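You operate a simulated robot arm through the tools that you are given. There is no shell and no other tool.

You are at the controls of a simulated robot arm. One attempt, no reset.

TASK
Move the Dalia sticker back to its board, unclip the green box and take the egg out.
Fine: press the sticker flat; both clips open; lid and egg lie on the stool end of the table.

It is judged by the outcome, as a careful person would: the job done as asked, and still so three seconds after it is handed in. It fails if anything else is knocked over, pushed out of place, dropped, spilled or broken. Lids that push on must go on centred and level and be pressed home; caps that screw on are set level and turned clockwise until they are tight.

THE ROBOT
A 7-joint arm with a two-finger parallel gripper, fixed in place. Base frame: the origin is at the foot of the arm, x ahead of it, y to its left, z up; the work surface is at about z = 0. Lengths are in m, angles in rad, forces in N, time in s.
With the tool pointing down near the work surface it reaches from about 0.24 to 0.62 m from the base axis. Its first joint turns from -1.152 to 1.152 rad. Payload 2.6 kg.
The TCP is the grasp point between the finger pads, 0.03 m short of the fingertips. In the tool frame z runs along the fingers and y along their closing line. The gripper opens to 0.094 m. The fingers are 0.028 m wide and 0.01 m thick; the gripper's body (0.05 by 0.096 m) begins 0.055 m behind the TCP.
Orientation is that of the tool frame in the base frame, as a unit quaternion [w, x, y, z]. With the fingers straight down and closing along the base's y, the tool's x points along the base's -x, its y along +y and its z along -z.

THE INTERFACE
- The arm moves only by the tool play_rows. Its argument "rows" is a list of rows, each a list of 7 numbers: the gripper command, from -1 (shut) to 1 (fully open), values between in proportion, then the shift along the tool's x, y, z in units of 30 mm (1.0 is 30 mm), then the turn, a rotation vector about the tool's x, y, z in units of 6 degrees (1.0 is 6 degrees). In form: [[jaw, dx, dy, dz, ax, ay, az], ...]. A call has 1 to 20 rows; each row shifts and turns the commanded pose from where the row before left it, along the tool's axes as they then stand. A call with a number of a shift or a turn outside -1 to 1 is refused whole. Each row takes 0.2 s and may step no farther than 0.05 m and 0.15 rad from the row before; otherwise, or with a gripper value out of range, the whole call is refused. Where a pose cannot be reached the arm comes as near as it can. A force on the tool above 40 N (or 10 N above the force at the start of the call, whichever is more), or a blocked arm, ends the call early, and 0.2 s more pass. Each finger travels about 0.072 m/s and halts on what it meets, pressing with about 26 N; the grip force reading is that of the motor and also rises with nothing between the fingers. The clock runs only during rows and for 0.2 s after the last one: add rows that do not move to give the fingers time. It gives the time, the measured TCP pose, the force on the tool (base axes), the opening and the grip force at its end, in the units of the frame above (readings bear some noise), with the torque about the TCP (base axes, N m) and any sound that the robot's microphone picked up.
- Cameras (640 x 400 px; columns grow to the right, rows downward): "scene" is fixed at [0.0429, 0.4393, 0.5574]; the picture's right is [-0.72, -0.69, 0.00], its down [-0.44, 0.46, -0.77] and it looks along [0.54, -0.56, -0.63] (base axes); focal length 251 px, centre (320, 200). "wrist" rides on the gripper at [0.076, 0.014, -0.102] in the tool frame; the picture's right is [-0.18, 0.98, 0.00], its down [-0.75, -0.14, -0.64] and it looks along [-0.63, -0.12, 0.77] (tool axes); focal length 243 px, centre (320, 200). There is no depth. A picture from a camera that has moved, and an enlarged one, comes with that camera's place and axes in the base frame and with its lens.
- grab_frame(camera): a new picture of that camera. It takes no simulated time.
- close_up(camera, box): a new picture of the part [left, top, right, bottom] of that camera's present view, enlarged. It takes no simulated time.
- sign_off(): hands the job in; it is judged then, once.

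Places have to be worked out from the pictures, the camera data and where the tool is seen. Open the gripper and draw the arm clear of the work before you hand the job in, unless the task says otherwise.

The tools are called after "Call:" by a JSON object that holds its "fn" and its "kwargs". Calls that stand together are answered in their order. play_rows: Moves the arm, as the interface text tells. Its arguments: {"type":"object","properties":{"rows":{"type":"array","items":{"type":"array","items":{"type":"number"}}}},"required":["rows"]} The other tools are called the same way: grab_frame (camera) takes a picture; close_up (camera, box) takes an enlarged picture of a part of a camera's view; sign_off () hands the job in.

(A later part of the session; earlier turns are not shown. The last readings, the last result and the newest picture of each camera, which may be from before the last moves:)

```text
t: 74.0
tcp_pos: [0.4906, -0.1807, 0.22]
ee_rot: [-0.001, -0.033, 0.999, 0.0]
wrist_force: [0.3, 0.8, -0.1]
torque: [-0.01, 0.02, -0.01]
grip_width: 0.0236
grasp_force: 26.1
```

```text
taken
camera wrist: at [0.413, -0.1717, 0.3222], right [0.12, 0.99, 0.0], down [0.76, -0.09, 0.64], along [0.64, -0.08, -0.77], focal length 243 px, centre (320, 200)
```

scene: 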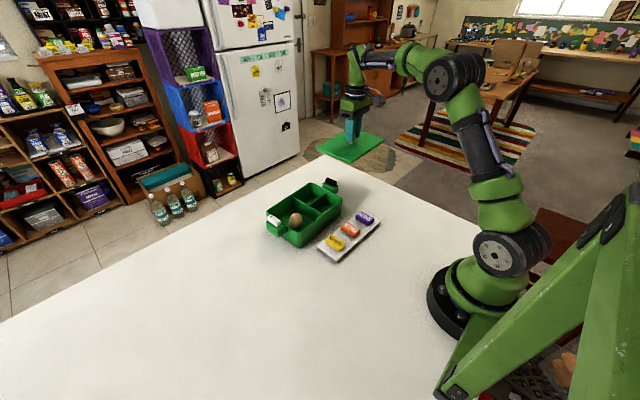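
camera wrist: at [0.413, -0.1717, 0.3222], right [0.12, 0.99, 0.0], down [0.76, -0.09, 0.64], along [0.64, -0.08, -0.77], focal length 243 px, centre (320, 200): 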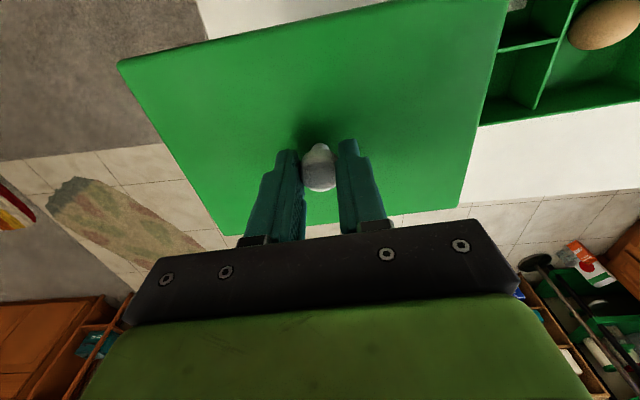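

The lid is over the stool end and the egg is visible in a compartment of the box. I'll turn the lid about 86° so its long side runs along x and it fits well inside the table end.

Call:
{"fn": "play_rows", "kwargs": {"rows": [[-0.6, 0, 0, 0, 0, 0, -0.7], [-0.6, 0, 0, 0, 0, 0, -1], [-0.6, 0, 0, 0, 0, 0, -1], [-0.6, 0, 0, 0, 0, 0, -1], [-0.6, 0, 0, 0, 0, 0, -1], [-0.6, 0, 0, 0, 0, 0, -1], [-0.6, 0, 0, 0, 0, 0, -1], [-0.6, 0, 0, 0, 0, 0, -1], [-0.6, 0, 0, 0, 0, 0, -1], [-0.6, 0, 0, 0, 0, 0, -1], [-0.6, 0, 0, 0, 0, 0, -1], [-0.6, 0, 0, 0, 0, 0, -1], [-0.6, 0, 0, 0, 0, 0, -1], [-0.6, 0, 0, 0, 0, 0, -1], [-0.6, 0, 0, 0, 0, 0, -0.7], [-0.6, 0, 0, 0, 0, 0, 0]]}}

Call:
{"fn": "grab_frame", "kwargs": {"camera": "scene"}}

Call:
{"fn": "grab_frame", "kwargs": {"camera": "wrist"}}

```text
t: 77.4
tcp_pos: [0.4904, -0.1815, 0.2201]
ee_rot: [0.0, 0.708, -0.706, 0.0]
wrist_force: [0.2, 0.7, -1.6]
torque: [-0.01, 0.03, 0.01]
grip_width: 0.0233
grasp_force: 26.0
```

```text
taken
```

scene: 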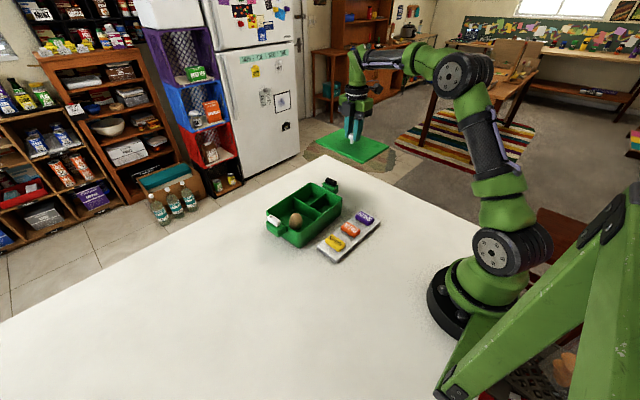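

```text
taken
camera wrist: at [0.4758, -0.2576, 0.3222], right [-0.98, 0.18, 0.0], down [0.14, 0.75, 0.64], along [0.12, 0.63, -0.77], focal length 243 px, centre (320, 200)
```

wrist: 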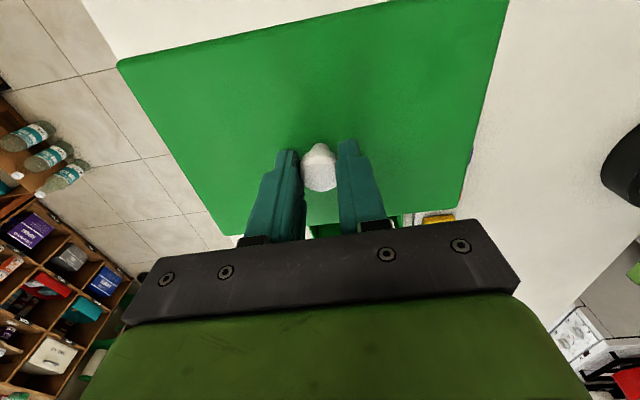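

The lid is square to the table, spanning about x 0.39–0.59 and y -0.25 to -0.11. I'll lower it most of the way.

Call:
{"fn": "play_rows", "kwargs": {"rows": [[-0.6, 0, 0, 0.75, 0, 0, 0], [-0.6, 0, 0, 0.75, 0, 0, 0], [-0.6, 0, 0, 0.75, 0, 0, 0], [-0.6, 0, 0, 0.75, 0, 0, 0], [-0.6, 0, 0, 0.75, 0, 0, 0], [-0.6, 0, 0, 0.5, 0, 0, 0], [-0.6, 0, 0, 0, 0, 0, 0]]}}

Call:
{"fn": "close_up", "kwargs": {"camera": "scene", "box": [280, 100, 420, 220]}}

```text
t: 79.0
tcp_pos: [0.4902, -0.1811, 0.0922]
ee_rot: [0.0, 0.708, -0.706, 0.0]
wrist_force: [0.0, 0.2, -1.1]
torque: [0.03, 0.01, -0.01]
grip_width: 0.0234
grasp_force: 25.4
```

```text
3.33 times, centred on (350, 160) of scene
camera zoom: at [0.0429, 0.4393, 0.5574], right [-0.72, -0.69, 0.0], down [-0.44, 0.46, -0.77], along [0.54, -0.56, -0.63], focal length 838 px, centre (220, 333)
```

zoom: 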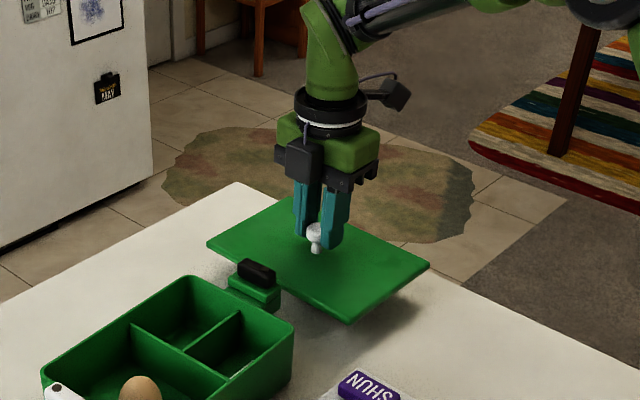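

The lid hovers level, with clear table all around. I'll lower it in small steps and feel for the table.

Call:
{"fn": "play_rows", "kwargs": {"rows": [[-0.6, 0, 0, 0.2, 0, 0, 0], [-0.6, 0, 0, 0.2, 0, 0, 0], [-0.6, 0, 0, 0.15, 0, 0, 0], [-0.6, 0, 0, 0.1, 0, 0, 0], [-0.6, 0, 0, 0, 0, 0, 0]]}}

Call:
{"fn": "close_up", "kwargs": {"camera": "scene", "box": [310, 140, 400, 200]}}

```text
t: 80.2
tcp_pos: [0.4905, -0.1824, 0.0727]
ee_rot: [0.0, 0.708, -0.706, 0.0]
wrist_force: [0.2, -1.4, 0.0]
torque: [0.0, -0.03, 0.0]
grip_width: 0.0231
grasp_force: 26.0
```

```text
6.67 times, centred on (355, 170) of scene
camera zoom: at [0.0429, 0.4393, 0.5574], right [-0.72, -0.69, 0.0], down [-0.44, 0.46, -0.77], along [0.54, -0.56, -0.63], focal length 1675 px, centre (87, 400)
```

zoom: 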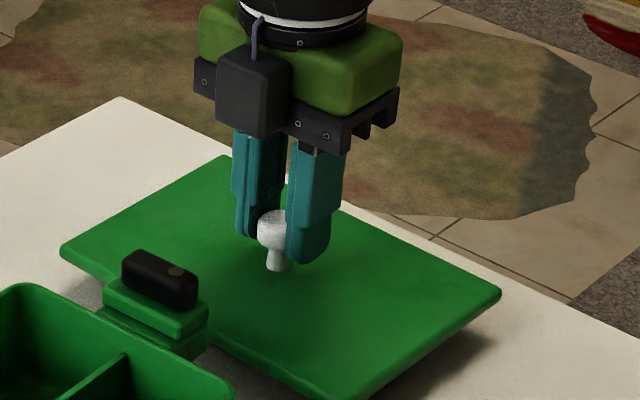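

There's no contact yet at z=0.073, so I'm going down 3 mm at a time.

Call:
{"fn": "play_rows", "kwargs": {"rows": [[-0.6, 0, 0, 0.1, 0, 0, 0], [-0.6, 0, 0, 0.1, 0, 0, 0], [-0.6, 0, 0, 0, 0, 0, 0]]}}

```text
t: 81.0
tcp_pos: [0.4906, -0.1807, 0.0672]
ee_rot: [0.001, 0.708, -0.706, 0.0]
wrist_force: [-0.2, -0.4, -1.3]
torque: [0.0, 0.0, 0.01]
grip_width: 0.0238
grasp_force: 25.7
```

Still free at z=0.067, so I'll continue with smaller steps.

Call:
{"fn": "play_rows", "kwargs": {"rows": [[-0.6, 0, 0, 0.08, 0, 0, 0], [-0.6, 0, 0, 0.08, 0, 0, 0], [-0.6, 0, 0, 0, 0, 0, 0]]}}

Call:
{"fn": "close_up", "kwargs": {"camera": "scene", "box": [310, 140, 400, 200]}}

```text
t: 81.8
tcp_pos: [0.4898, -0.1814, 0.0619]
ee_rot: [0.0, 0.708, -0.706, 0.0]
wrist_force: [0.6, 0.7, -0.9]
torque: [0.03, 0.03, 0.01]
grip_width: 0.0233
grasp_force: 26.1
```

```text
6.67 times, centred on (355, 170) of scene
camera zoom: at [0.0429, 0.4393, 0.5574], right [-0.72, -0.69, 0.0], down [-0.44, 0.46, -0.77], along [0.54, -0.56, -0.63], focal length 1675 px, centre (87, 400)
```

zoom: 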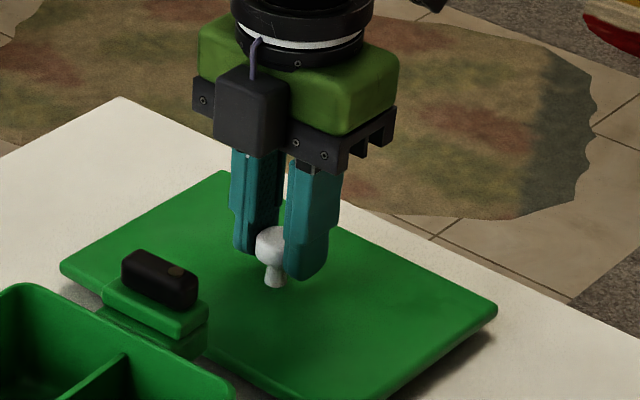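

The lid is nearly down, a few millimetres of shadow left under it. I'm continuing in 1.5–2 mm steps.

Call:
{"fn": "play_rows", "kwargs": {"rows": [[-0.6, 0, 0, 0.07, 0, 0, 0], [-0.6, 0, 0, 0.06, 0, 0, 0], [-0.6, 0, 0, 0, 0, 0, 0]]}}

```text
t: 82.6
tcp_pos: [0.4899, -0.1808, 0.0583]
ee_rot: [0.0, 0.709, -0.705, 0.0]
wrist_force: [-0.7, 0.1, 1.4]
torque: [0.02, 0.0, 0.03]
grip_width: 0.0233
grasp_force: 25.8
```

Call:
{"fn": "play_rows", "kwargs": {"rows": [[-0.6, 0, 0, 0.05, 0, 0, 0], [-0.6, 0, 0, 0, 0, 0, 0]]}}

Call:
{"fn": "close_up", "kwargs": {"camera": "scene", "box": [310, 140, 400, 200]}}

```text
t: 83.2
tcp_pos: [0.4905, -0.1817, 0.0586]
ee_rot: [-0.001, 0.708, -0.706, 0.001]
wrist_force: [-5.5, 1.9, 13.0]
torque: [0.12, 0.18, 0.0]
grip_width: 0.0235
grasp_force: 25.7
```

```text
6.67 times, centred on (355, 170) of scene
camera zoom: at [0.0428, 0.4393, 0.5574], right [-0.72, -0.69, 0.0], down [-0.44, 0.46, -0.77], along [0.54, -0.56, -0.63], focal length 1675 px, centre (87, 400)
```

zoom: 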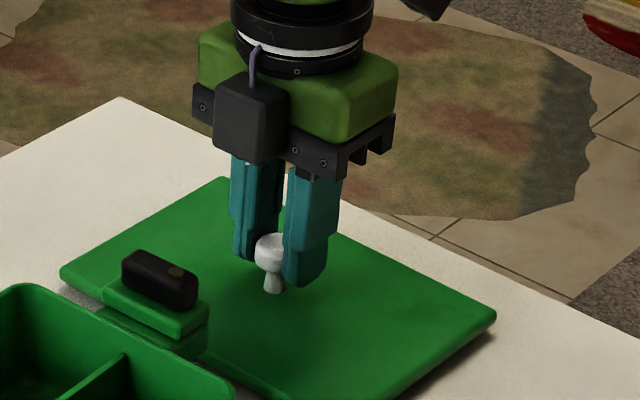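

The lid has touched down with 13 N of contact. I'll ease off the pressure, open the fingers gently and rise clear.

Call:
{"fn": "play_rows", "kwargs": {"rows": [[-0.6, 0, 0, -0.03, 0, 0, 0], [-0.5, 0, 0, 0, 0, 0, 0], [-0.4, 0, 0, 0, 0, 0, 0], [-0.1, 0, 0, 0, 0, 0, 0], [0.1, 0, 0, 0, 0, 0, 0], [0.1, 0, 0, 0, 0, 0, 0]]}}

Call:
{"fn": "play_rows", "kwargs": {"rows": [[0.1, 0, 0, -0.3, 0, 0, 0], [0.1, 0, 0, -0.7, 0, 0, 0], [0.1, 0, 0, -1, 0, 0, 0], [0.1, 0, 0, -1, 0, 0, 0], [0.1, 0, 0, -1, 0, 0, 0], [0.1, 0, 0, -1, 0, 0, 0]]}}

Call:
{"fn": "grab_frame", "kwargs": {"camera": "scene"}}

Call:
{"fn": "grab_frame", "kwargs": {"camera": "wrist"}}

```text
t: 84.6
tcp_pos: [0.4895, -0.1818, 0.0575]
ee_rot: [-0.001, 0.708, -0.706, 0.0]
wrist_force: [-0.1, 0.4, -0.5]
torque: [-0.01, 0.02, -0.01]
grip_width: 0.0517
grasp_force: 0.0
```

```text
t: 86.0
tcp_pos: [0.4901, -0.1819, 0.2074]
ee_rot: [0.0, 0.708, -0.706, 0.0]
wrist_force: [-0.2, 0.1, -1.0]
torque: [-0.01, 0.02, -0.01]
grip_width: 0.0519
grasp_force: 0.1
```

```text
taken
```

scene: 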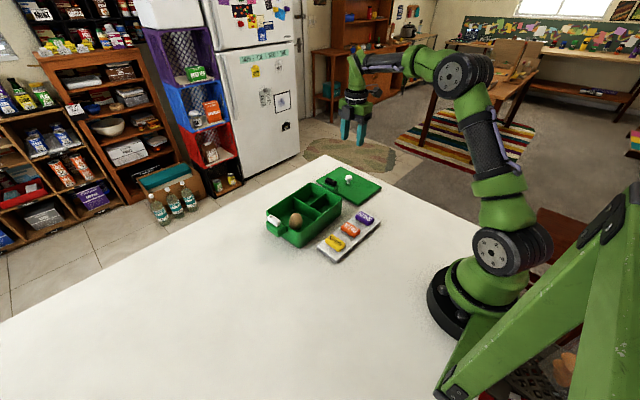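

```text
taken
camera wrist: at [0.4758, -0.2574, 0.311], right [-0.98, 0.18, 0.0], down [0.14, 0.75, 0.64], along [0.12, 0.63, -0.77], focal length 243 px, centre (320, 200)
```

wrist: 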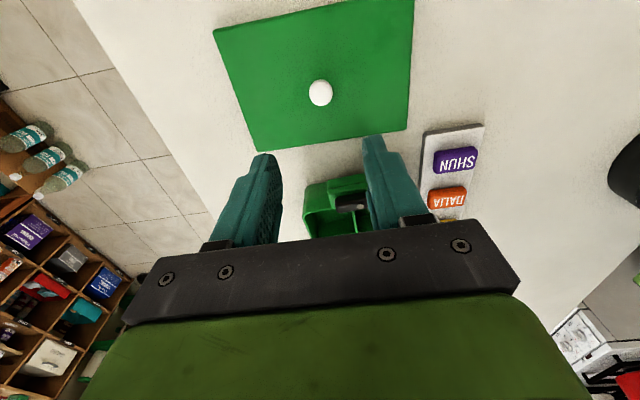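

The lid lies flat at the stool end. Now I'm looking closely at the egg in the box.

Call:
{"fn": "close_up", "kwargs": {"camera": "scene", "box": [255, 165, 355, 255]}}

Call:
{"fn": "close_up", "kwargs": {"camera": "scene", "box": [275, 200, 325, 240]}}

```text
4.44 times, centred on (305, 210) of scene
camera zoom: at [0.0429, 0.4393, 0.5574], right [-0.72, -0.69, 0.0], down [-0.44, 0.46, -0.77], along [0.54, -0.56, -0.63], focal length 1117 px, centre (387, 156)
```

zoom: 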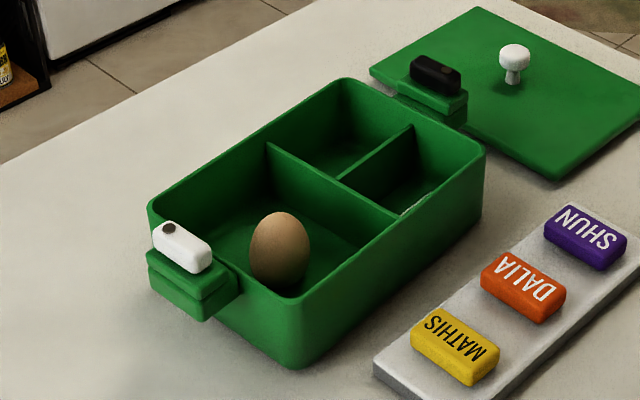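

```text
10.00 times, centred on (300, 220) of scene
camera zoom: at [0.0429, 0.4393, 0.5574], right [-0.72, -0.69, 0.0], down [-0.44, 0.46, -0.77], along [0.54, -0.56, -0.63], focal length 2513 px, centre (520, 0)
```

zoom: 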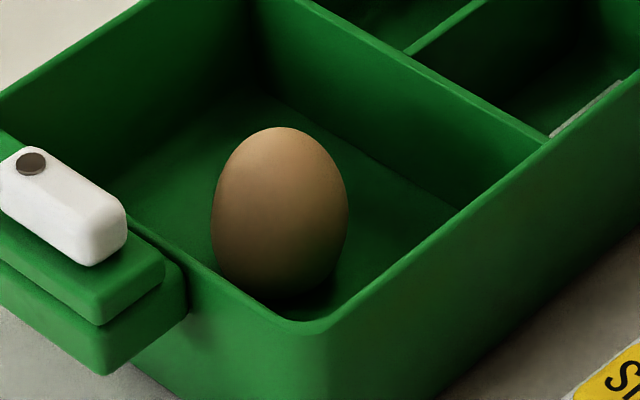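

The egg stands in the large +y compartment, roughly at (0.467, 0.10). I'll move above it to see its outline and orientation from the top.

Call:
{"fn": "play_rows", "kwargs": {"rows": [[0.3, -0.873, 0.077, -0.1, 0, 0, 0], [0.3, -0.873, 0.077, -0.1, 0, 0, 0], [0.3, -0.873, 0.077, -0.1, 0, 0, 0], [0.3, -0.873, 0.077, -0.1, 0, 0, 0], [0.3, -0.873, 0.077, -0.1, 0, 0, 0], [0.3, -0.873, 0.077, -0.1, 0, 0, 0], [0.3, -0.873, 0.077, -0.1, 0, 0, 0], [0.3, -0.873, 0.077, -0.1, 0, 0, 0], [0.3, -0.873, 0.077, -0.1, 0, 0, 0], [0.3, 0, 0, 0, 0, 0, 0]]}}

Call:
{"fn": "grab_frame", "kwargs": {"camera": "wrist"}}

Call:
{"fn": "close_up", "kwargs": {"camera": "wrist", "box": [220, 40, 430, 190]}}

```text
t: 88.2
tcp_pos: [0.4695, 0.0568, 0.234]
ee_rot: [0.0, 0.709, -0.706, 0.0]
wrist_force: [-0.6, 0.3, 0.2]
torque: [0.01, -0.02, -0.02]
grip_width: 0.061
grasp_force: 0.1
```

```text
taken
camera wrist: at [0.4549, -0.0205, 0.3374], right [-0.98, 0.18, 0.0], down [0.14, 0.75, 0.64], along [0.12, 0.63, -0.77], focal length 243 px, centre (320, 200)
```

wrist: 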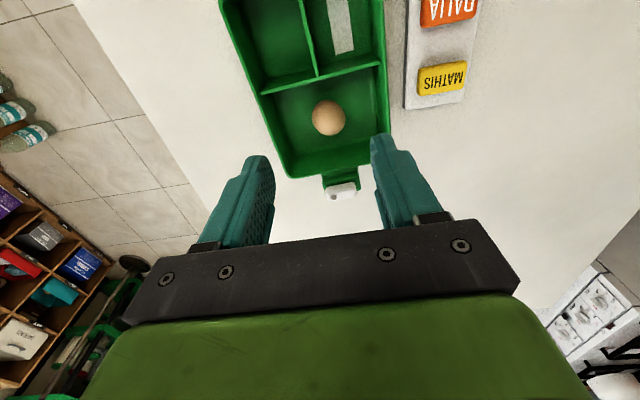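

```text
2.67 times, centred on (325, 115) of wrist
camera zoom: at [0.4549, -0.0205, 0.3374], right [-0.98, 0.18, 0.0], down [0.14, 0.75, 0.64], along [0.12, 0.63, -0.77], focal length 647 px, centre (307, 427)
```

zoom: 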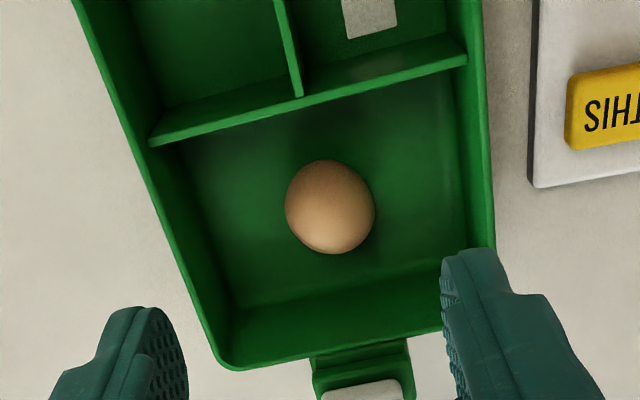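

From above the egg is a 42 mm circle, so it stands upright, with its centre at about (0.465, 0.0975, 0.035). The compartment has room for fingers closing along x. I'll centre over it and lower part way.

Call:
{"fn": "play_rows", "kwargs": {"rows": [[0.42, -0.68, 0.075, 0, 0, 0, 0], [0.42, -0.68, 0.075, 0, 0, 0, 0], [0.42, 0, 0, 0.7, 0, 0, 0], [0.42, 0, 0, 0.7, 0, 0, 0], [0.42, 0, 0, 0.7, 0, 0, 0], [0.42, 0, 0, 0.7, 0, 0, 0], [0.42, 0, 0, 0, 0, 0, 0]]}}

Call:
{"fn": "grab_frame", "kwargs": {"camera": "wrist"}}

Call:
{"fn": "close_up", "kwargs": {"camera": "wrist", "box": [220, 60, 430, 210]}}

Call:
{"fn": "close_up", "kwargs": {"camera": "scene", "box": [255, 140, 355, 245]}}

```text
t: 89.8
tcp_pos: [0.4646, 0.0941, 0.1496]
ee_rot: [0.001, 0.708, -0.706, 0.0]
wrist_force: [-0.8, 0.2, -0.1]
torque: [0.0, -0.01, -0.01]
grip_width: 0.0668
grasp_force: 0.2
```

```text
taken
camera wrist: at [0.45, 0.019, 0.2523], right [-0.98, 0.18, 0.0], down [0.14, 0.75, 0.64], along [0.12, 0.63, -0.77], focal length 243 px, centre (320, 200)
```

wrist: 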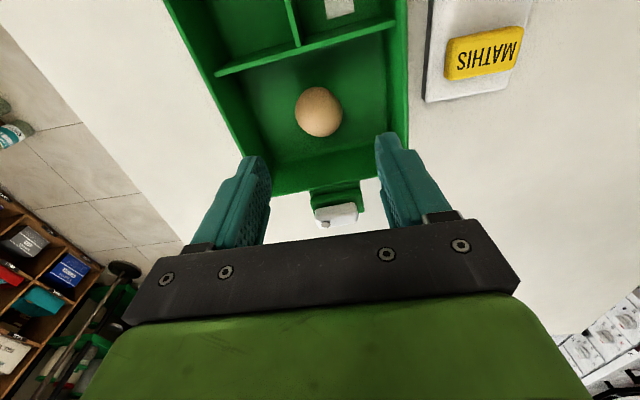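

```text
2.67 times, centred on (325, 135) of wrist
camera zoom: at [0.45, 0.019, 0.2523], right [-0.98, 0.18, 0.0], down [0.14, 0.75, 0.64], along [0.12, 0.63, -0.77], focal length 647 px, centre (307, 373)
```

zoom: 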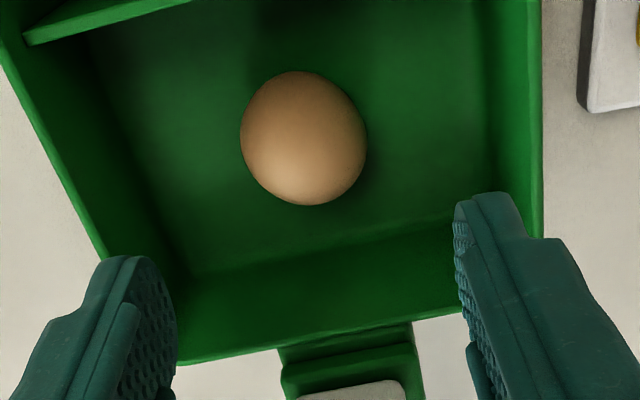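

```text
3.81 times, centred on (305, 192) of scene
camera zoom: at [0.0429, 0.4393, 0.5574], right [-0.72, -0.69, 0.0], down [-0.44, 0.46, -0.77], along [0.54, -0.56, -0.63], focal length 957 px, centre (377, 229)
```

zoom: 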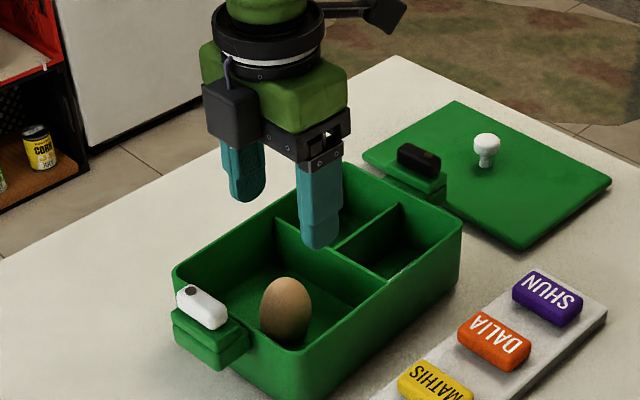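

The egg is within 2 mm of the tool axis and the fingers clear the walls by about 15 mm. I'll go down beside it.

Call:
{"fn": "play_rows", "kwargs": {"rows": [[0.42, -0.05, -0.03, 0.6, 0, 0, 0], [0.42, 0, 0, 0.6, 0, 0, 0], [0.42, 0, 0, 0.6, 0, 0, 0], [0.42, 0, 0, 0.6, 0, 0, 0], [0.42, 0, 0, 0.4, 0, 0, 0], [0.42, 0, 0, 0, 0, 0, 0]]}}

Call:
{"fn": "close_up", "kwargs": {"camera": "wrist", "box": [200, 60, 440, 240]}}

Call:
{"fn": "close_up", "kwargs": {"camera": "scene", "box": [255, 150, 355, 245]}}

```text
t: 91.2
tcp_pos: [0.4654, 0.0974, 0.0677]
ee_rot: [0.0, 0.709, -0.705, 0.0]
wrist_force: [0.5, 0.0, 0.2]
torque: [0.05, 0.01, -0.03]
grip_width: 0.0667
grasp_force: 0.2
```

```text
2.22 times, centred on (320, 150) of wrist
camera zoom: at [0.451, 0.0211, 0.1684], right [-0.98, 0.18, 0.0], down [0.14, 0.75, 0.64], along [0.12, 0.63, -0.77], focal length 539 px, centre (320, 311)
```

zoom: 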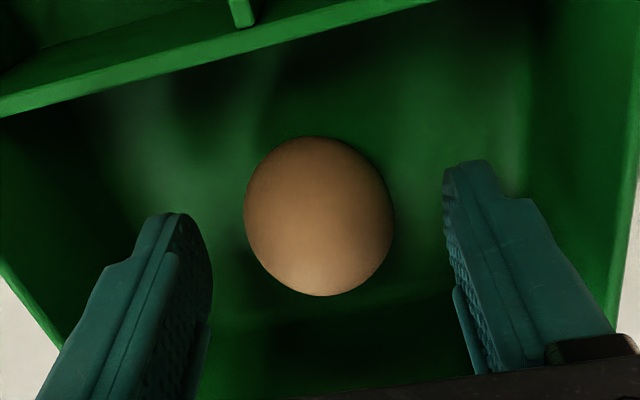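

```text
4.21 times, centred on (305, 198) of scene
camera zoom: at [0.0429, 0.4393, 0.5574], right [-0.72, -0.69, 0.0], down [-0.44, 0.46, -0.77], along [0.54, -0.56, -0.63], focal length 1058 px, centre (383, 210)
```

zoom: 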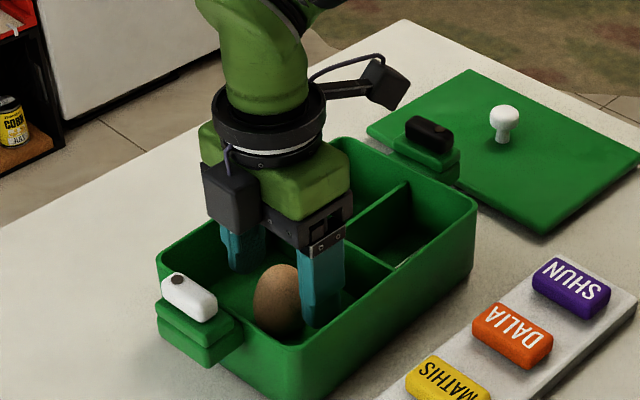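

The fingers are on either side of the egg. I'll lower about 21 mm more to TCP z≈0.046, putting the pads at the egg's widest part with the tips 15 mm off the table level.

Call:
{"fn": "play_rows", "kwargs": {"rows": [[0.42, 0, 0, 0.3, 0, 0, 0], [0.42, 0, 0, 0.25, 0, 0, 0], [0.42, 0, 0, 0.17, 0, 0, 0], [0.42, 0, 0, 0, 0, 0, 0]]}}

Call:
{"fn": "close_up", "kwargs": {"camera": "wrist", "box": [200, 60, 440, 240]}}

Call:
{"fn": "close_up", "kwargs": {"camera": "scene", "box": [255, 160, 355, 245]}}

```text
t: 92.2
tcp_pos: [0.4658, 0.0969, 0.0448]
ee_rot: [0.0, 0.708, -0.706, 0.0]
wrist_force: [0.3, 0.8, 1.0]
torque: [0.01, -0.03, 0.03]
grip_width: 0.0665
grasp_force: 0.1
```

```text
2.22 times, centred on (320, 150) of wrist
camera zoom: at [0.4507, 0.0211, 0.1472], right [-0.98, 0.18, 0.0], down [0.14, 0.75, 0.64], along [0.12, 0.63, -0.77], focal length 539 px, centre (320, 311)
```

zoom: 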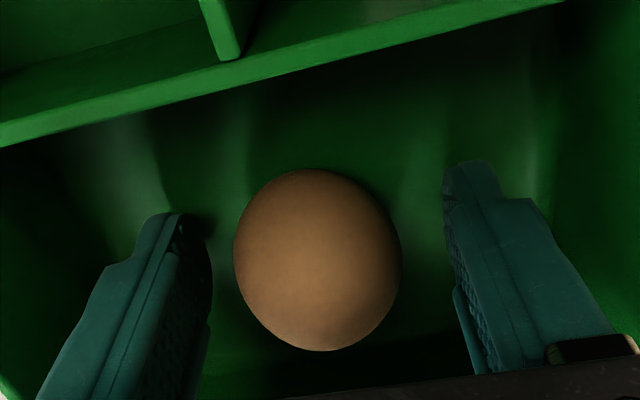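

```text
4.71 times, centred on (305, 202) of scene
camera zoom: at [0.0429, 0.4393, 0.5574], right [-0.72, -0.69, 0.0], down [-0.44, 0.46, -0.77], along [0.54, -0.56, -0.63], focal length 1182 px, centre (391, 188)
```

zoom: 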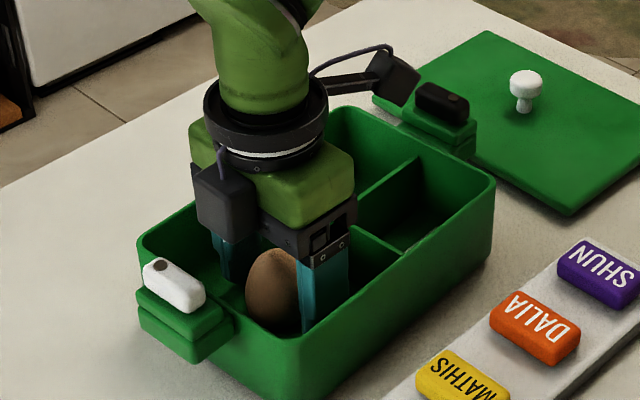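

The egg is exactly centred between the pads. I'll close gently in small steps, reading the width as I go.

Call:
{"fn": "play_rows", "kwargs": {"rows": [[0.2, 0, 0, 0, 0, 0, 0], [0.05, 0, 0, 0, 0, 0, 0], [-0.02, 0, 0, 0, 0, 0, 0], [-0.05, 0, 0, 0, 0, 0, 0], [-0.05, 0, 0, 0, 0, 0, 0]]}}

```text
t: 93.4
tcp_pos: [0.4654, 0.0984, 0.0449]
ee_rot: [0.001, 0.708, -0.706, 0.0]
wrist_force: [0.5, 0.0, -0.7]
torque: [0.03, -0.01, -0.02]
grip_width: 0.045
grasp_force: 0.1
```

No touch yet at 45 mm; closing about 1 mm more per step.

Call:
{"fn": "play_rows", "kwargs": {"rows": [[-0.07, 0, 0, 0, 0, 0, 0], [-0.085, 0, 0, 0, 0, 0, 0], [-0.085, 0, 0, 0, 0, 0, 0]]}}

```text
t: 94.2
tcp_pos: [0.4656, 0.0974, 0.0449]
ee_rot: [0.0, 0.708, -0.706, 0.0]
wrist_force: [-0.5, 0.5, 0.2]
torque: [0.05, 0.02, 0.0]
grip_width: 0.0433
grasp_force: 0.1
```

Call:
{"fn": "play_rows", "kwargs": {"rows": [[-0.1, 0, 0, 0, 0, 0, 0], [-0.11, 0, 0, 0, 0, 0, 0], [-0.11, 0, 0, 0, 0, 0, 0]]}}

Call:
{"fn": "close_up", "kwargs": {"camera": "wrist", "box": [200, 60, 440, 240]}}

```text
t: 95.0
tcp_pos: [0.4648, 0.0974, 0.0436]
ee_rot: [0.0, 0.708, -0.706, 0.0]
wrist_force: [-0.8, 0.5, -0.8]
torque: [-0.02, -0.02, -0.01]
grip_width: 0.0427
grasp_force: 1.0
```

```text
2.22 times, centred on (320, 150) of wrist
camera zoom: at [0.4508, 0.0211, 0.1473], right [-0.98, 0.18, 0.0], down [0.14, 0.75, 0.64], along [0.12, 0.63, -0.77], focal length 539 px, centre (320, 311)
```

zoom: 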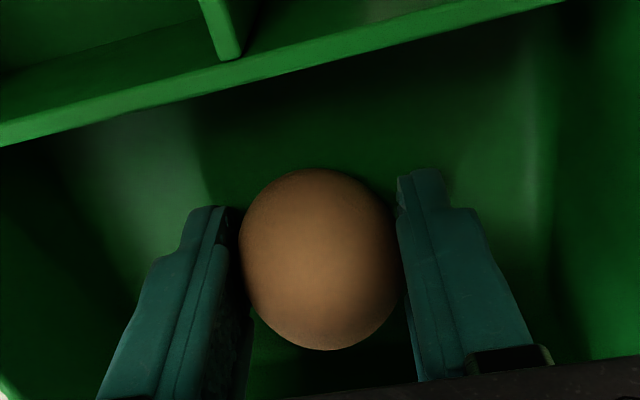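

The first touch is at 42.7 mm with 1 N. I'll tighten slightly for a light hold.

Call:
{"fn": "play_rows", "kwargs": {"rows": [[-0.13, 0, 0, 0, 0, 0, 0], [-0.13, 0, 0, 0, 0, 0, 0]]}}

```text
t: 95.6
tcp_pos: [0.4645, 0.0977, 0.0445]
ee_rot: [0.0, 0.709, -0.705, 0.0]
wrist_force: [-0.5, 0.2, 0.3]
torque: [-0.01, 0.03, 0.03]
grip_width: 0.0426
grasp_force: 6.7
```

The grip is 6.7 N. A touch more, then I'll watch whether the force settles.

Call:
{"fn": "play_rows", "kwargs": {"rows": [[-0.14, 0, 0, 0, 0, 0, 0], [-0.14, 0, 0, 0, 0, 0, 0], [-0.14, 0, 0, 0, 0, 0, 0]]}}

```text
t: 96.4
tcp_pos: [0.4655, 0.0967, 0.0451]
ee_rot: [0.0, 0.708, -0.706, -0.001]
wrist_force: [0.0, -0.2, 0.9]
torque: [0.02, -0.01, 0.01]
grip_width: 0.0417
grasp_force: 25.8
```

The motor force went to 26 N, with no cracking sound. I'll back off a little and check the egg.

Call:
{"fn": "play_rows", "kwargs": {"rows": [[-0.125, 0, 0, 0, 0, 0, 0], [-0.125, 0, 0, 0, 0, 0, 0]]}}

Call:
{"fn": "close_up", "kwargs": {"camera": "wrist", "box": [200, 60, 440, 240]}}

Call:
{"fn": "close_up", "kwargs": {"camera": "scene", "box": [280, 190, 330, 240]}}

```text
t: 97.0
tcp_pos: [0.4656, 0.0973, 0.044]
ee_rot: [0.0, 0.709, -0.706, 0.0]
wrist_force: [0.4, -0.4, 0.0]
torque: [-0.01, -0.01, 0.02]
grip_width: 0.042
grasp_force: 18.9
```

```text
2.22 times, centred on (320, 150) of wrist
camera zoom: at [0.4507, 0.0211, 0.1473], right [-0.98, 0.18, 0.0], down [0.14, 0.75, 0.64], along [0.12, 0.63, -0.77], focal length 539 px, centre (320, 311)
```

zoom: 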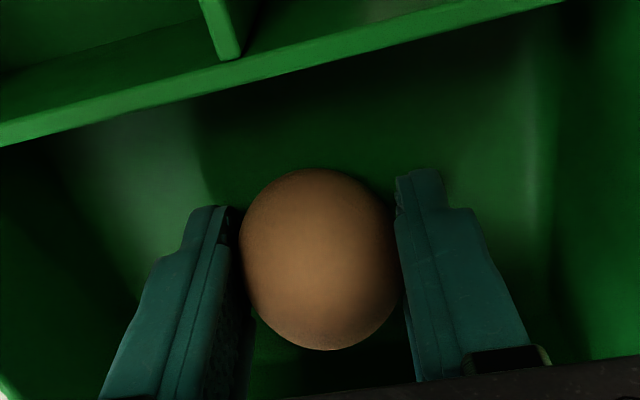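

```text
8.00 times, centred on (305, 215) of scene
camera zoom: at [0.0429, 0.4393, 0.5574], right [-0.72, -0.69, 0.0], down [-0.44, 0.46, -0.77], along [0.54, -0.56, -0.63], focal length 2010 px, centre (440, 80)
```

zoom: 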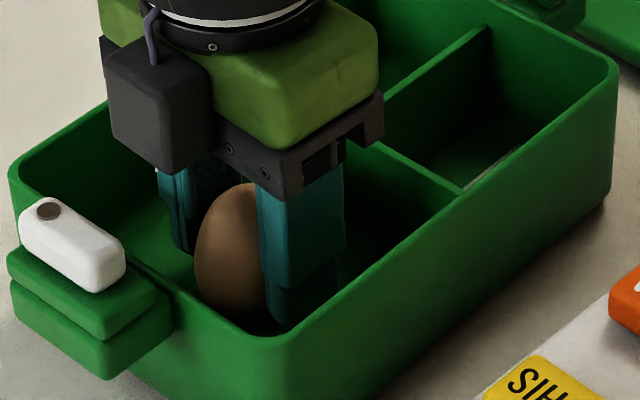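

The egg is intact and held at about 19 N. I'll lift slowly straight up and verify it comes along.

Call:
{"fn": "play_rows", "kwargs": {"rows": [[-0.125, 0, 0, -0.15, 0, 0, 0], [-0.125, 0, 0, -0.25, 0, 0, 0], [-0.125, 0, 0, -0.4, 0, 0, 0], [-0.125, 0, 0, -0.4, 0, 0, 0]]}}

Call:
{"fn": "close_up", "kwargs": {"camera": "scene", "box": [255, 140, 355, 240]}}

Call:
{"fn": "close_up", "kwargs": {"camera": "wrist", "box": [200, 60, 440, 240]}}

```text
t: 98.0
tcp_pos: [0.4653, 0.0976, 0.0809]
ee_rot: [0.001, 0.708, -0.706, 0.0]
wrist_force: [-0.7, 0.6, -0.5]
torque: [-0.03, -0.01, 0.03]
grip_width: 0.0422
grasp_force: 18.9
```

```text
4.00 times, centred on (305, 190) of scene
camera zoom: at [0.0429, 0.4393, 0.5574], right [-0.72, -0.69, 0.0], down [-0.44, 0.46, -0.77], along [0.54, -0.56, -0.63], focal length 1005 px, centre (380, 240)
```

zoom: 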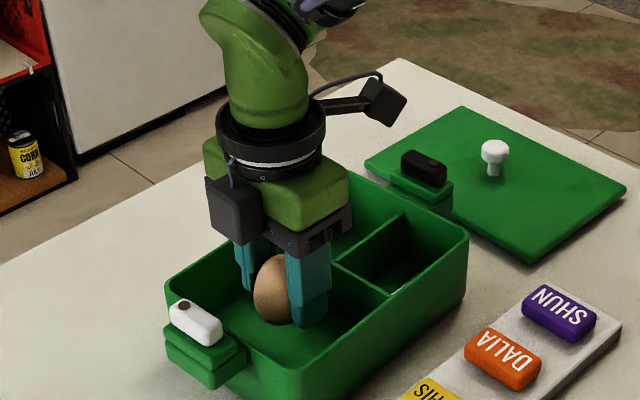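

```text
2.22 times, centred on (320, 150) of wrist
camera zoom: at [0.4504, 0.021, 0.1837], right [-0.98, 0.18, 0.0], down [0.14, 0.75, 0.64], along [0.12, 0.63, -0.77], focal length 539 px, centre (320, 311)
```

zoom: 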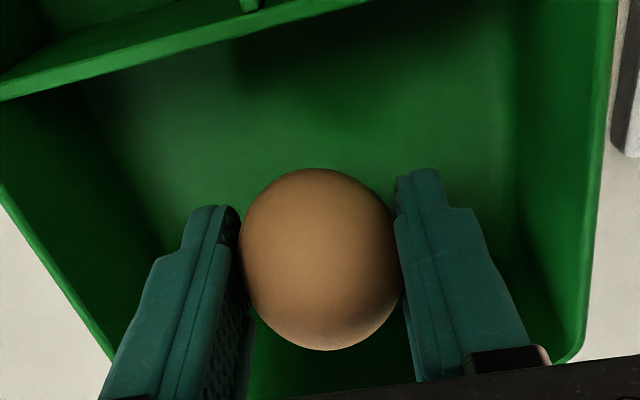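

The egg is securely lifted. I'll raise it higher and carry it to a free spot at the stool end, near (0.30, -0.19), clear of the lid and board.

Call:
{"fn": "play_rows", "kwargs": {"rows": [[-0.125, 0, 0, -0.6, 0, 0, 0], [-0.125, 0, 0, -0.8, 0, 0, 0], [-0.125, 0, 0, -0.8, 0, 0, 0], [-0.125, 0, 0, -0.8, 0, 0, 0], [-0.125, 0, 0, -0.5, 0, 0, 0], [-0.125, 0.4, 0.232, 0, 0, 0, 0], [-0.125, 0.7, 0.406, 0, 0, 0, 0], [-0.125, 0.8, 0.464, 0, 0, 0, 0], [-0.125, 0.8, 0.464, 0, 0, 0, 0], [-0.125, 0.8, 0.464, 0, 0, 0, 0], [-0.125, 0.8, 0.464, 0, 0, 0, 0], [-0.125, 0.8, 0.464, 0, 0, 0, 0], [-0.125, 0.8, 0.464, 0, 0, 0, 0], [-0.125, 0.8, 0.464, 0, 0, 0, 0], [-0.125, 0.8, 0.464, 0, 0, 0, 0], [-0.125, 0.8, 0.464, 0, 0, 0, 0], [-0.125, 0.7, 0.406, 0, 0, 0, 0], [-0.125, 0.56, 0.316, 0, 0, 0, 0], [-0.125, 0, 0, 0, 0, 0, 0]]}}

Call:
{"fn": "grab_frame", "kwargs": {"camera": "scene"}}

Call:
{"fn": "grab_frame", "kwargs": {"camera": "wrist"}}

```text
t: 102.0
tcp_pos: [0.2991, -0.1914, 0.1864]
ee_rot: [0.0, 0.708, -0.706, 0.0]
wrist_force: [0.2, -1.2, -0.9]
torque: [0.01, 0.02, -0.02]
grip_width: 0.042
grasp_force: 12.1
```

```text
taken
```

scene: 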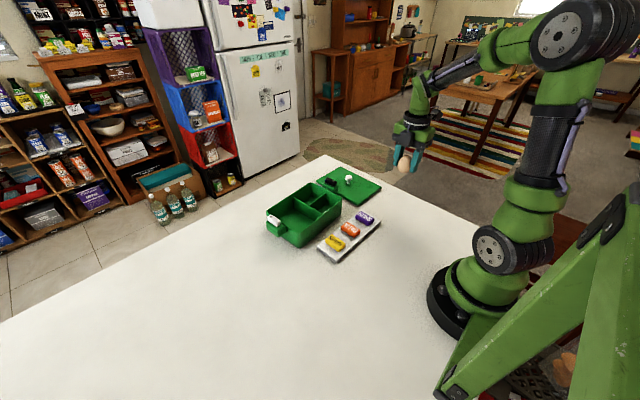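

```text
taken
camera wrist: at [0.2848, -0.2672, 0.2889], right [-0.98, 0.18, 0.0], down [0.14, 0.75, 0.64], along [0.12, 0.63, -0.77], focal length 243 px, centre (320, 200)
```

wrist: 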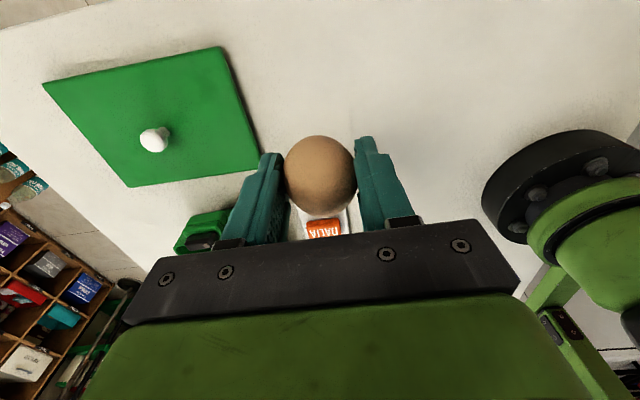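

The egg hangs over clear table at (0.299, -0.191). I'll lower it to about 2 cm above the surface.

Call:
{"fn": "play_rows", "kwargs": {"rows": [[-0.13, 0, 0, 0.6, 0, 0, 0], [-0.13, 0, 0, 0.8, 0, 0, 0], [-0.13, 0, 0, 0.8, 0, 0, 0], [-0.13, 0, 0, 0.8, 0, 0, 0], [-0.13, 0, 0, 0.7, 0, 0, 0], [-0.13, 0, 0, 0.5, 0, 0, 0], [-0.13, 0, 0, 0, 0, 0, 0]]}}

Call:
{"fn": "close_up", "kwargs": {"camera": "scene", "box": [350, 130, 450, 220]}}

Call:
{"fn": "close_up", "kwargs": {"camera": "wrist", "box": [200, 60, 440, 240]}}

```text
t: 103.6
tcp_pos: [0.2992, -0.1899, 0.0592]
ee_rot: [0.0, 0.708, -0.706, 0.0]
wrist_force: [-0.3, -0.7, 0.0]
torque: [0.0, 0.01, -0.02]
grip_width: 0.0421
grasp_force: 5.8
```

```text
4.44 times, centred on (400, 175) of scene
camera zoom: at [0.0429, 0.4393, 0.5574], right [-0.72, -0.69, 0.0], down [-0.44, 0.46, -0.77], along [0.54, -0.56, -0.63], focal length 1117 px, centre (-36, 311)
```

zoom: 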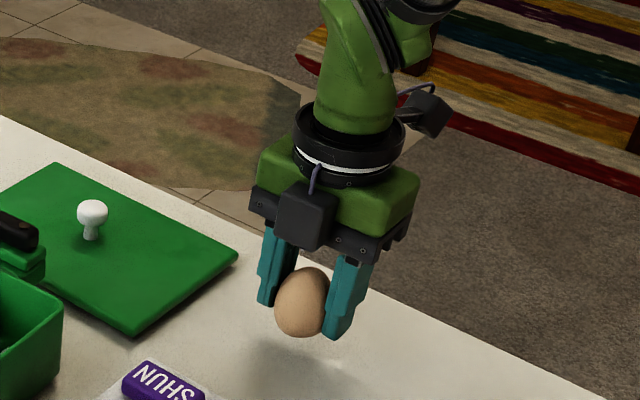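

```text
2.22 times, centred on (320, 150) of wrist
camera zoom: at [0.2853, -0.2663, 0.1627], right [-0.98, 0.18, 0.0], down [0.14, 0.75, 0.64], along [0.12, 0.63, -0.77], focal length 539 px, centre (320, 311)
```

zoom: 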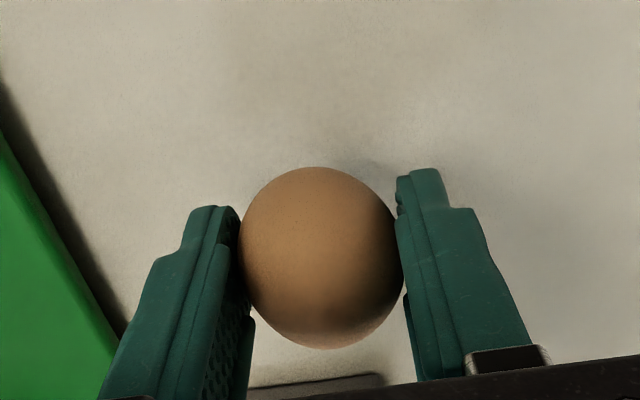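

The grip reading is drifting down, so I'll tighten slightly and continue lowering in small steps.

Call:
{"fn": "play_rows", "kwargs": {"rows": [[-0.14, 0, 0, 0.1, 0, 0, 0], [-0.14, 0, 0, 0.15, 0, 0, 0], [-0.14, 0, 0, 0.15, 0, 0, 0], [-0.14, 0, 0, 0, 0, 0, 0]]}}

Call:
{"fn": "close_up", "kwargs": {"camera": "scene", "box": [390, 175, 440, 220]}}

```text
t: 104.6
tcp_pos: [0.2989, -0.1908, 0.0483]
ee_rot: [0.0, 0.709, -0.706, 0.0]
wrist_force: [0.4, 0.4, -1.1]
torque: [0.01, 0.01, -0.04]
grip_width: 0.0414
grasp_force: 26.0
```

```text
8.89 times, centred on (415, 198) of scene
camera zoom: at [0.0429, 0.4393, 0.5574], right [-0.72, -0.69, 0.0], down [-0.44, 0.46, -0.77], along [0.54, -0.56, -0.63], focal length 2234 px, centre (-524, 222)
```

zoom: 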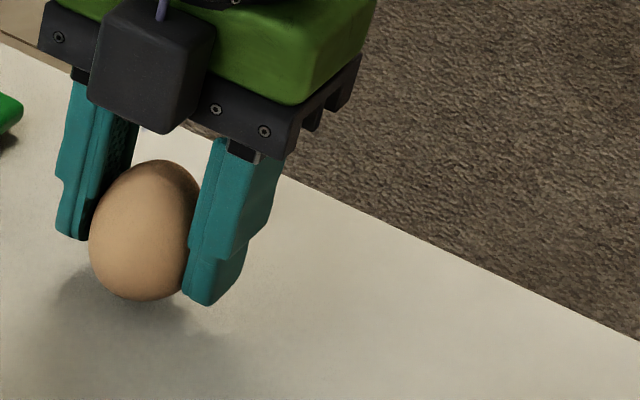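

The egg is steady, about 1 cm above the table. I'll lower in 1.5–3 mm steps until light contact.

Call:
{"fn": "play_rows", "kwargs": {"rows": [[-0.135, 0, 0, 0.1, 0, 0, 0], [-0.135, 0, 0, 0.1, 0, 0, 0], [-0.135, 0, 0, 0, 0, 0, 0]]}}

```text
t: 105.4
tcp_pos: [0.2998, -0.1901, 0.0431]
ee_rot: [0.0, 0.709, -0.706, -0.001]
wrist_force: [-0.4, -0.2, -1.6]
torque: [0.0, -0.01, -0.01]
grip_width: 0.0415
grasp_force: 26.3
```

Call:
{"fn": "play_rows", "kwargs": {"rows": [[-0.135, 0, 0, 0.05, 0, 0, 0], [-0.135, 0, 0, 0.05, 0, 0, 0], [-0.135, 0, 0, 0, 0, 0, 0]]}}

Call:
{"fn": "close_up", "kwargs": {"camera": "scene", "box": [390, 175, 440, 220]}}

```text
t: 106.2
tcp_pos: [0.3001, -0.1906, 0.0386]
ee_rot: [0.001, 0.708, -0.706, 0.0]
wrist_force: [0.3, -0.4, -1.5]
torque: [0.01, 0.02, -0.01]
grip_width: 0.0411
grasp_force: 26.3
```

```text
8.89 times, centred on (415, 198) of scene
camera zoom: at [0.0429, 0.4393, 0.5574], right [-0.72, -0.69, 0.0], down [-0.44, 0.46, -0.77], along [0.54, -0.56, -0.63], focal length 2234 px, centre (-524, 222)
```

zoom: 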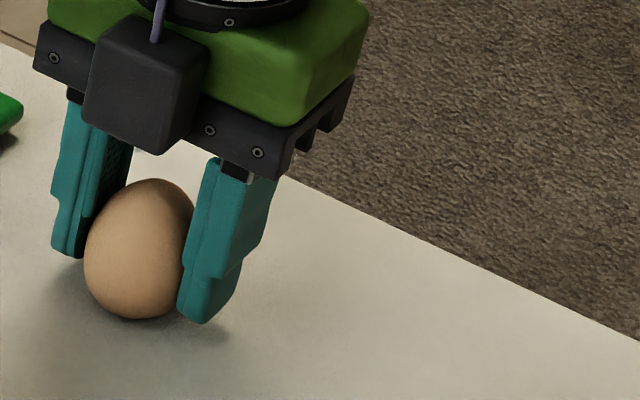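

It's very close to touching. I'm stepping 1 mm at a time.

Call:
{"fn": "play_rows", "kwargs": {"rows": [[-0.135, 0, 0, 0.035, 0, 0, 0], [-0.135, 0, 0, 0, 0, 0, 0]]}}

Call:
{"fn": "play_rows", "kwargs": {"rows": [[-0.135, 0, 0, 0.035, 0, 0, 0], [-0.135, 0, 0, 0, 0, 0, 0]]}}

```text
t: 106.8
tcp_pos: [0.3005, -0.1914, 0.0372]
ee_rot: [0.0, 0.708, -0.706, 0.0]
wrist_force: [0.6, 1.1, -1.4]
torque: [-0.01, -0.01, -0.02]
grip_width: 0.0421
grasp_force: 6.4
```

```text
t: 107.4
tcp_pos: [0.3005, -0.1903, 0.0366]
ee_rot: [-0.001, 0.708, -0.706, 0.0]
wrist_force: [-0.4, 0.1, 1.5]
torque: [0.05, 0.0, 0.0]
grip_width: 0.0416
grasp_force: 1.5
```

The vertical force has just flipped sign, which means the egg touches the table. I'm checking the pictures before opening.

Call:
{"fn": "close_up", "kwargs": {"camera": "scene", "box": [390, 175, 440, 220]}}

Call:
{"fn": "close_up", "kwargs": {"camera": "wrist", "box": [200, 60, 440, 240]}}

```text
8.89 times, centred on (415, 198) of scene
camera zoom: at [0.0429, 0.4393, 0.5574], right [-0.72, -0.69, 0.0], down [-0.44, 0.46, -0.77], along [0.54, -0.56, -0.63], focal length 2234 px, centre (-524, 222)
```

zoom: 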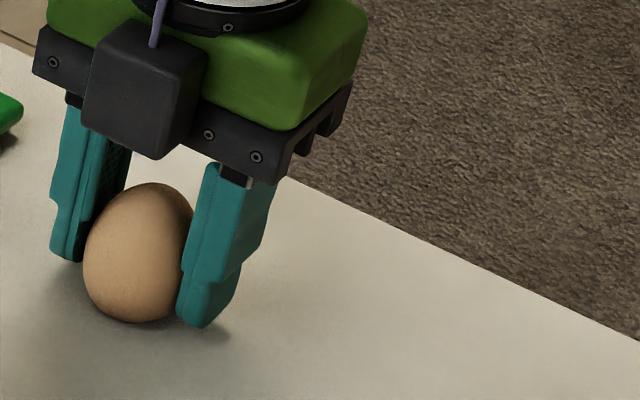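

```text
2.22 times, centred on (320, 150) of wrist
camera zoom: at [0.2859, -0.2667, 0.1394], right [-0.98, 0.18, 0.0], down [0.14, 0.75, 0.64], along [0.12, 0.63, -0.77], focal length 539 px, centre (320, 311)
```

zoom: 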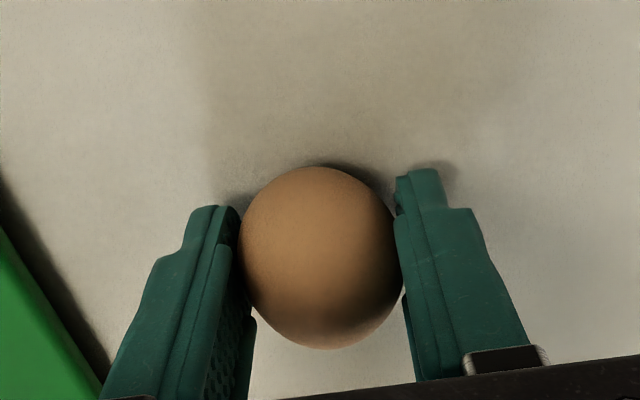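

The egg is standing on the table, upright. I'll release very slowly, opening by under 1 mm per step so any tipping stays guarded by the fingers.

Call:
{"fn": "play_rows", "kwargs": {"rows": [[-0.12, 0, 0, 0, 0, 0, 0], [-0.105, 0, 0, 0, 0, 0, 0], [-0.095, 0, 0, 0, 0, 0, 0], [-0.085, 0, 0, 0, 0, 0, 0], [-0.075, 0, 0, 0, 0, 0, 0], [-0.065, 0, 0, 0, 0, 0, 0], [-0.055, 0, 0, 0, 0, 0, 0]]}}

Call:
{"fn": "close_up", "kwargs": {"camera": "scene", "box": [390, 175, 440, 220]}}

Call:
{"fn": "close_up", "kwargs": {"camera": "wrist", "box": [200, 60, 440, 240]}}

```text
t: 109.0
tcp_pos: [0.3003, -0.1903, 0.0363]
ee_rot: [0.0, 0.709, -0.705, 0.0]
wrist_force: [-0.8, -0.9, -0.4]
torque: [0.01, 0.0, 0.0]
grip_width: 0.0441
grasp_force: 0.0
```

```text
8.89 times, centred on (415, 198) of scene
camera zoom: at [0.0429, 0.4393, 0.5574], right [-0.72, -0.69, 0.0], down [-0.44, 0.46, -0.77], along [0.54, -0.56, -0.63], focal length 2234 px, centre (-524, 222)
```

zoom: 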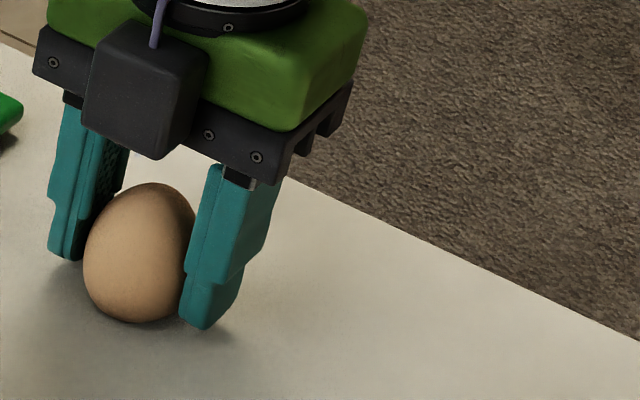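

```text
2.22 times, centred on (320, 150) of wrist
camera zoom: at [0.2858, -0.2667, 0.1393], right [-0.98, 0.18, 0.0], down [0.14, 0.75, 0.64], along [0.12, 0.63, -0.77], focal length 539 px, centre (320, 311)
```

zoom: 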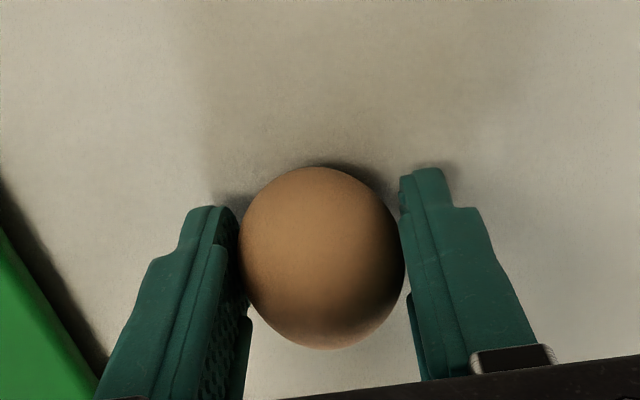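

The egg stays upright with the jaw slack. I'll open a few millimetres more and wait to confirm it stands by itself.

Call:
{"fn": "play_rows", "kwargs": {"rows": [[-0.04, 0, 0, 0, 0, 0, 0], [-0.02, 0, 0, 0, 0, 0, 0], [0.0, 0, 0, 0, 0, 0, 0], [0.02, 0, 0, 0, 0, 0, 0], [0.02, 0, 0, 0, 0, 0, 0], [0.02, 0, 0, 0, 0, 0, 0], [0.02, 0, 0, 0, 0, 0, 0], [0.02, 0, 0, 0, 0, 0, 0], [0.02, 0, 0, 0, 0, 0, 0], [0.02, 0, 0, 0, 0, 0, 0]]}}

Call:
{"fn": "close_up", "kwargs": {"camera": "scene", "box": [390, 175, 440, 220]}}

Call:
{"fn": "close_up", "kwargs": {"camera": "wrist", "box": [200, 60, 440, 240]}}

```text
t: 111.2
tcp_pos: [0.3002, -0.1899, 0.0368]
ee_rot: [-0.001, 0.709, -0.705, 0.0]
wrist_force: [0.9, -0.2, 0.0]
torque: [0.0, 0.02, 0.04]
grip_width: 0.0479
grasp_force: 0.0
```

```text
8.89 times, centred on (415, 198) of scene
camera zoom: at [0.0429, 0.4393, 0.5574], right [-0.72, -0.69, 0.0], down [-0.44, 0.46, -0.77], along [0.54, -0.56, -0.63], focal length 2234 px, centre (-524, 222)
```

zoom: 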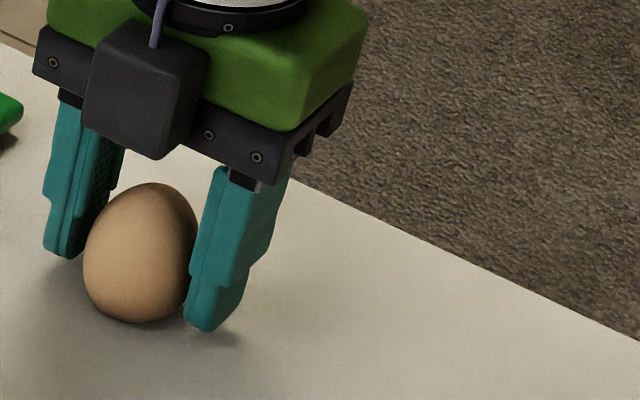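

```text
2.22 times, centred on (320, 150) of wrist
camera zoom: at [0.2858, -0.2667, 0.1393], right [-0.98, 0.18, 0.0], down [0.14, 0.75, 0.64], along [0.12, 0.63, -0.77], focal length 539 px, centre (320, 311)
```

zoom: 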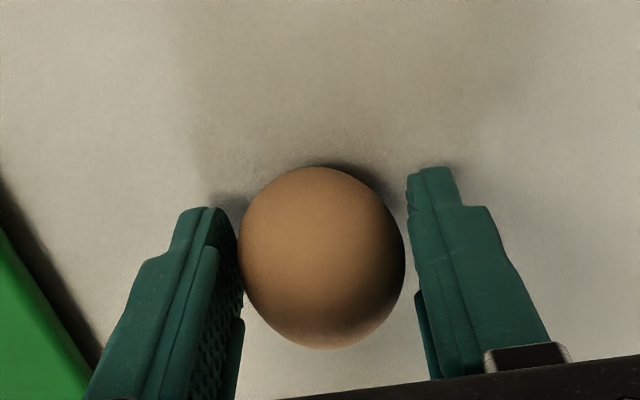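

The egg stands on its own. I'll open wider and rise straight up slowly.

Call:
{"fn": "play_rows", "kwargs": {"rows": [[0.08, 0, 0, 0, 0, 0, 0], [0.16, 0, 0, 0, 0, 0, 0], [0.26, 0, 0, 0, 0, 0, 0], [0.38, 0, 0, 0, 0, 0, 0], [0.5, 0, 0, 0, 0, 0, 0], [0.6, 0, 0, 0, 0, 0, 0], [0.6, 0, 0, 0, 0, 0, 0]]}}

Call:
{"fn": "close_up", "kwargs": {"camera": "wrist", "box": [200, 60, 440, 240]}}

```text
t: 112.8
tcp_pos: [0.3002, -0.1898, 0.0358]
ee_rot: [0.0, 0.708, -0.706, 0.0]
wrist_force: [-0.6, -0.2, 0.5]
torque: [-0.01, -0.03, 0.0]
grip_width: 0.0752
grasp_force: 0.0
```

```text
2.22 times, centred on (320, 150) of wrist
camera zoom: at [0.2858, -0.2668, 0.1393], right [-0.98, 0.18, 0.0], down [0.14, 0.75, 0.64], along [0.12, 0.63, -0.77], focal length 539 px, centre (320, 311)
```

zoom: 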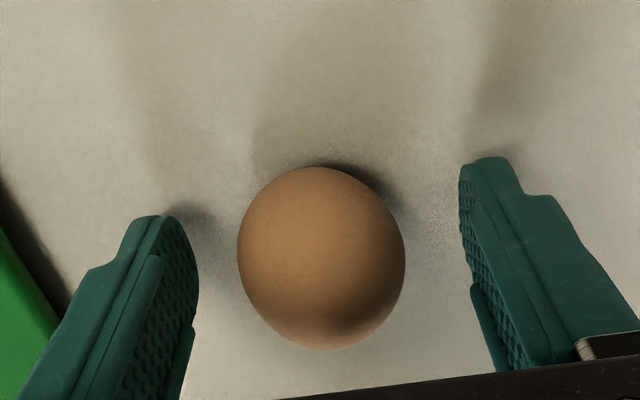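

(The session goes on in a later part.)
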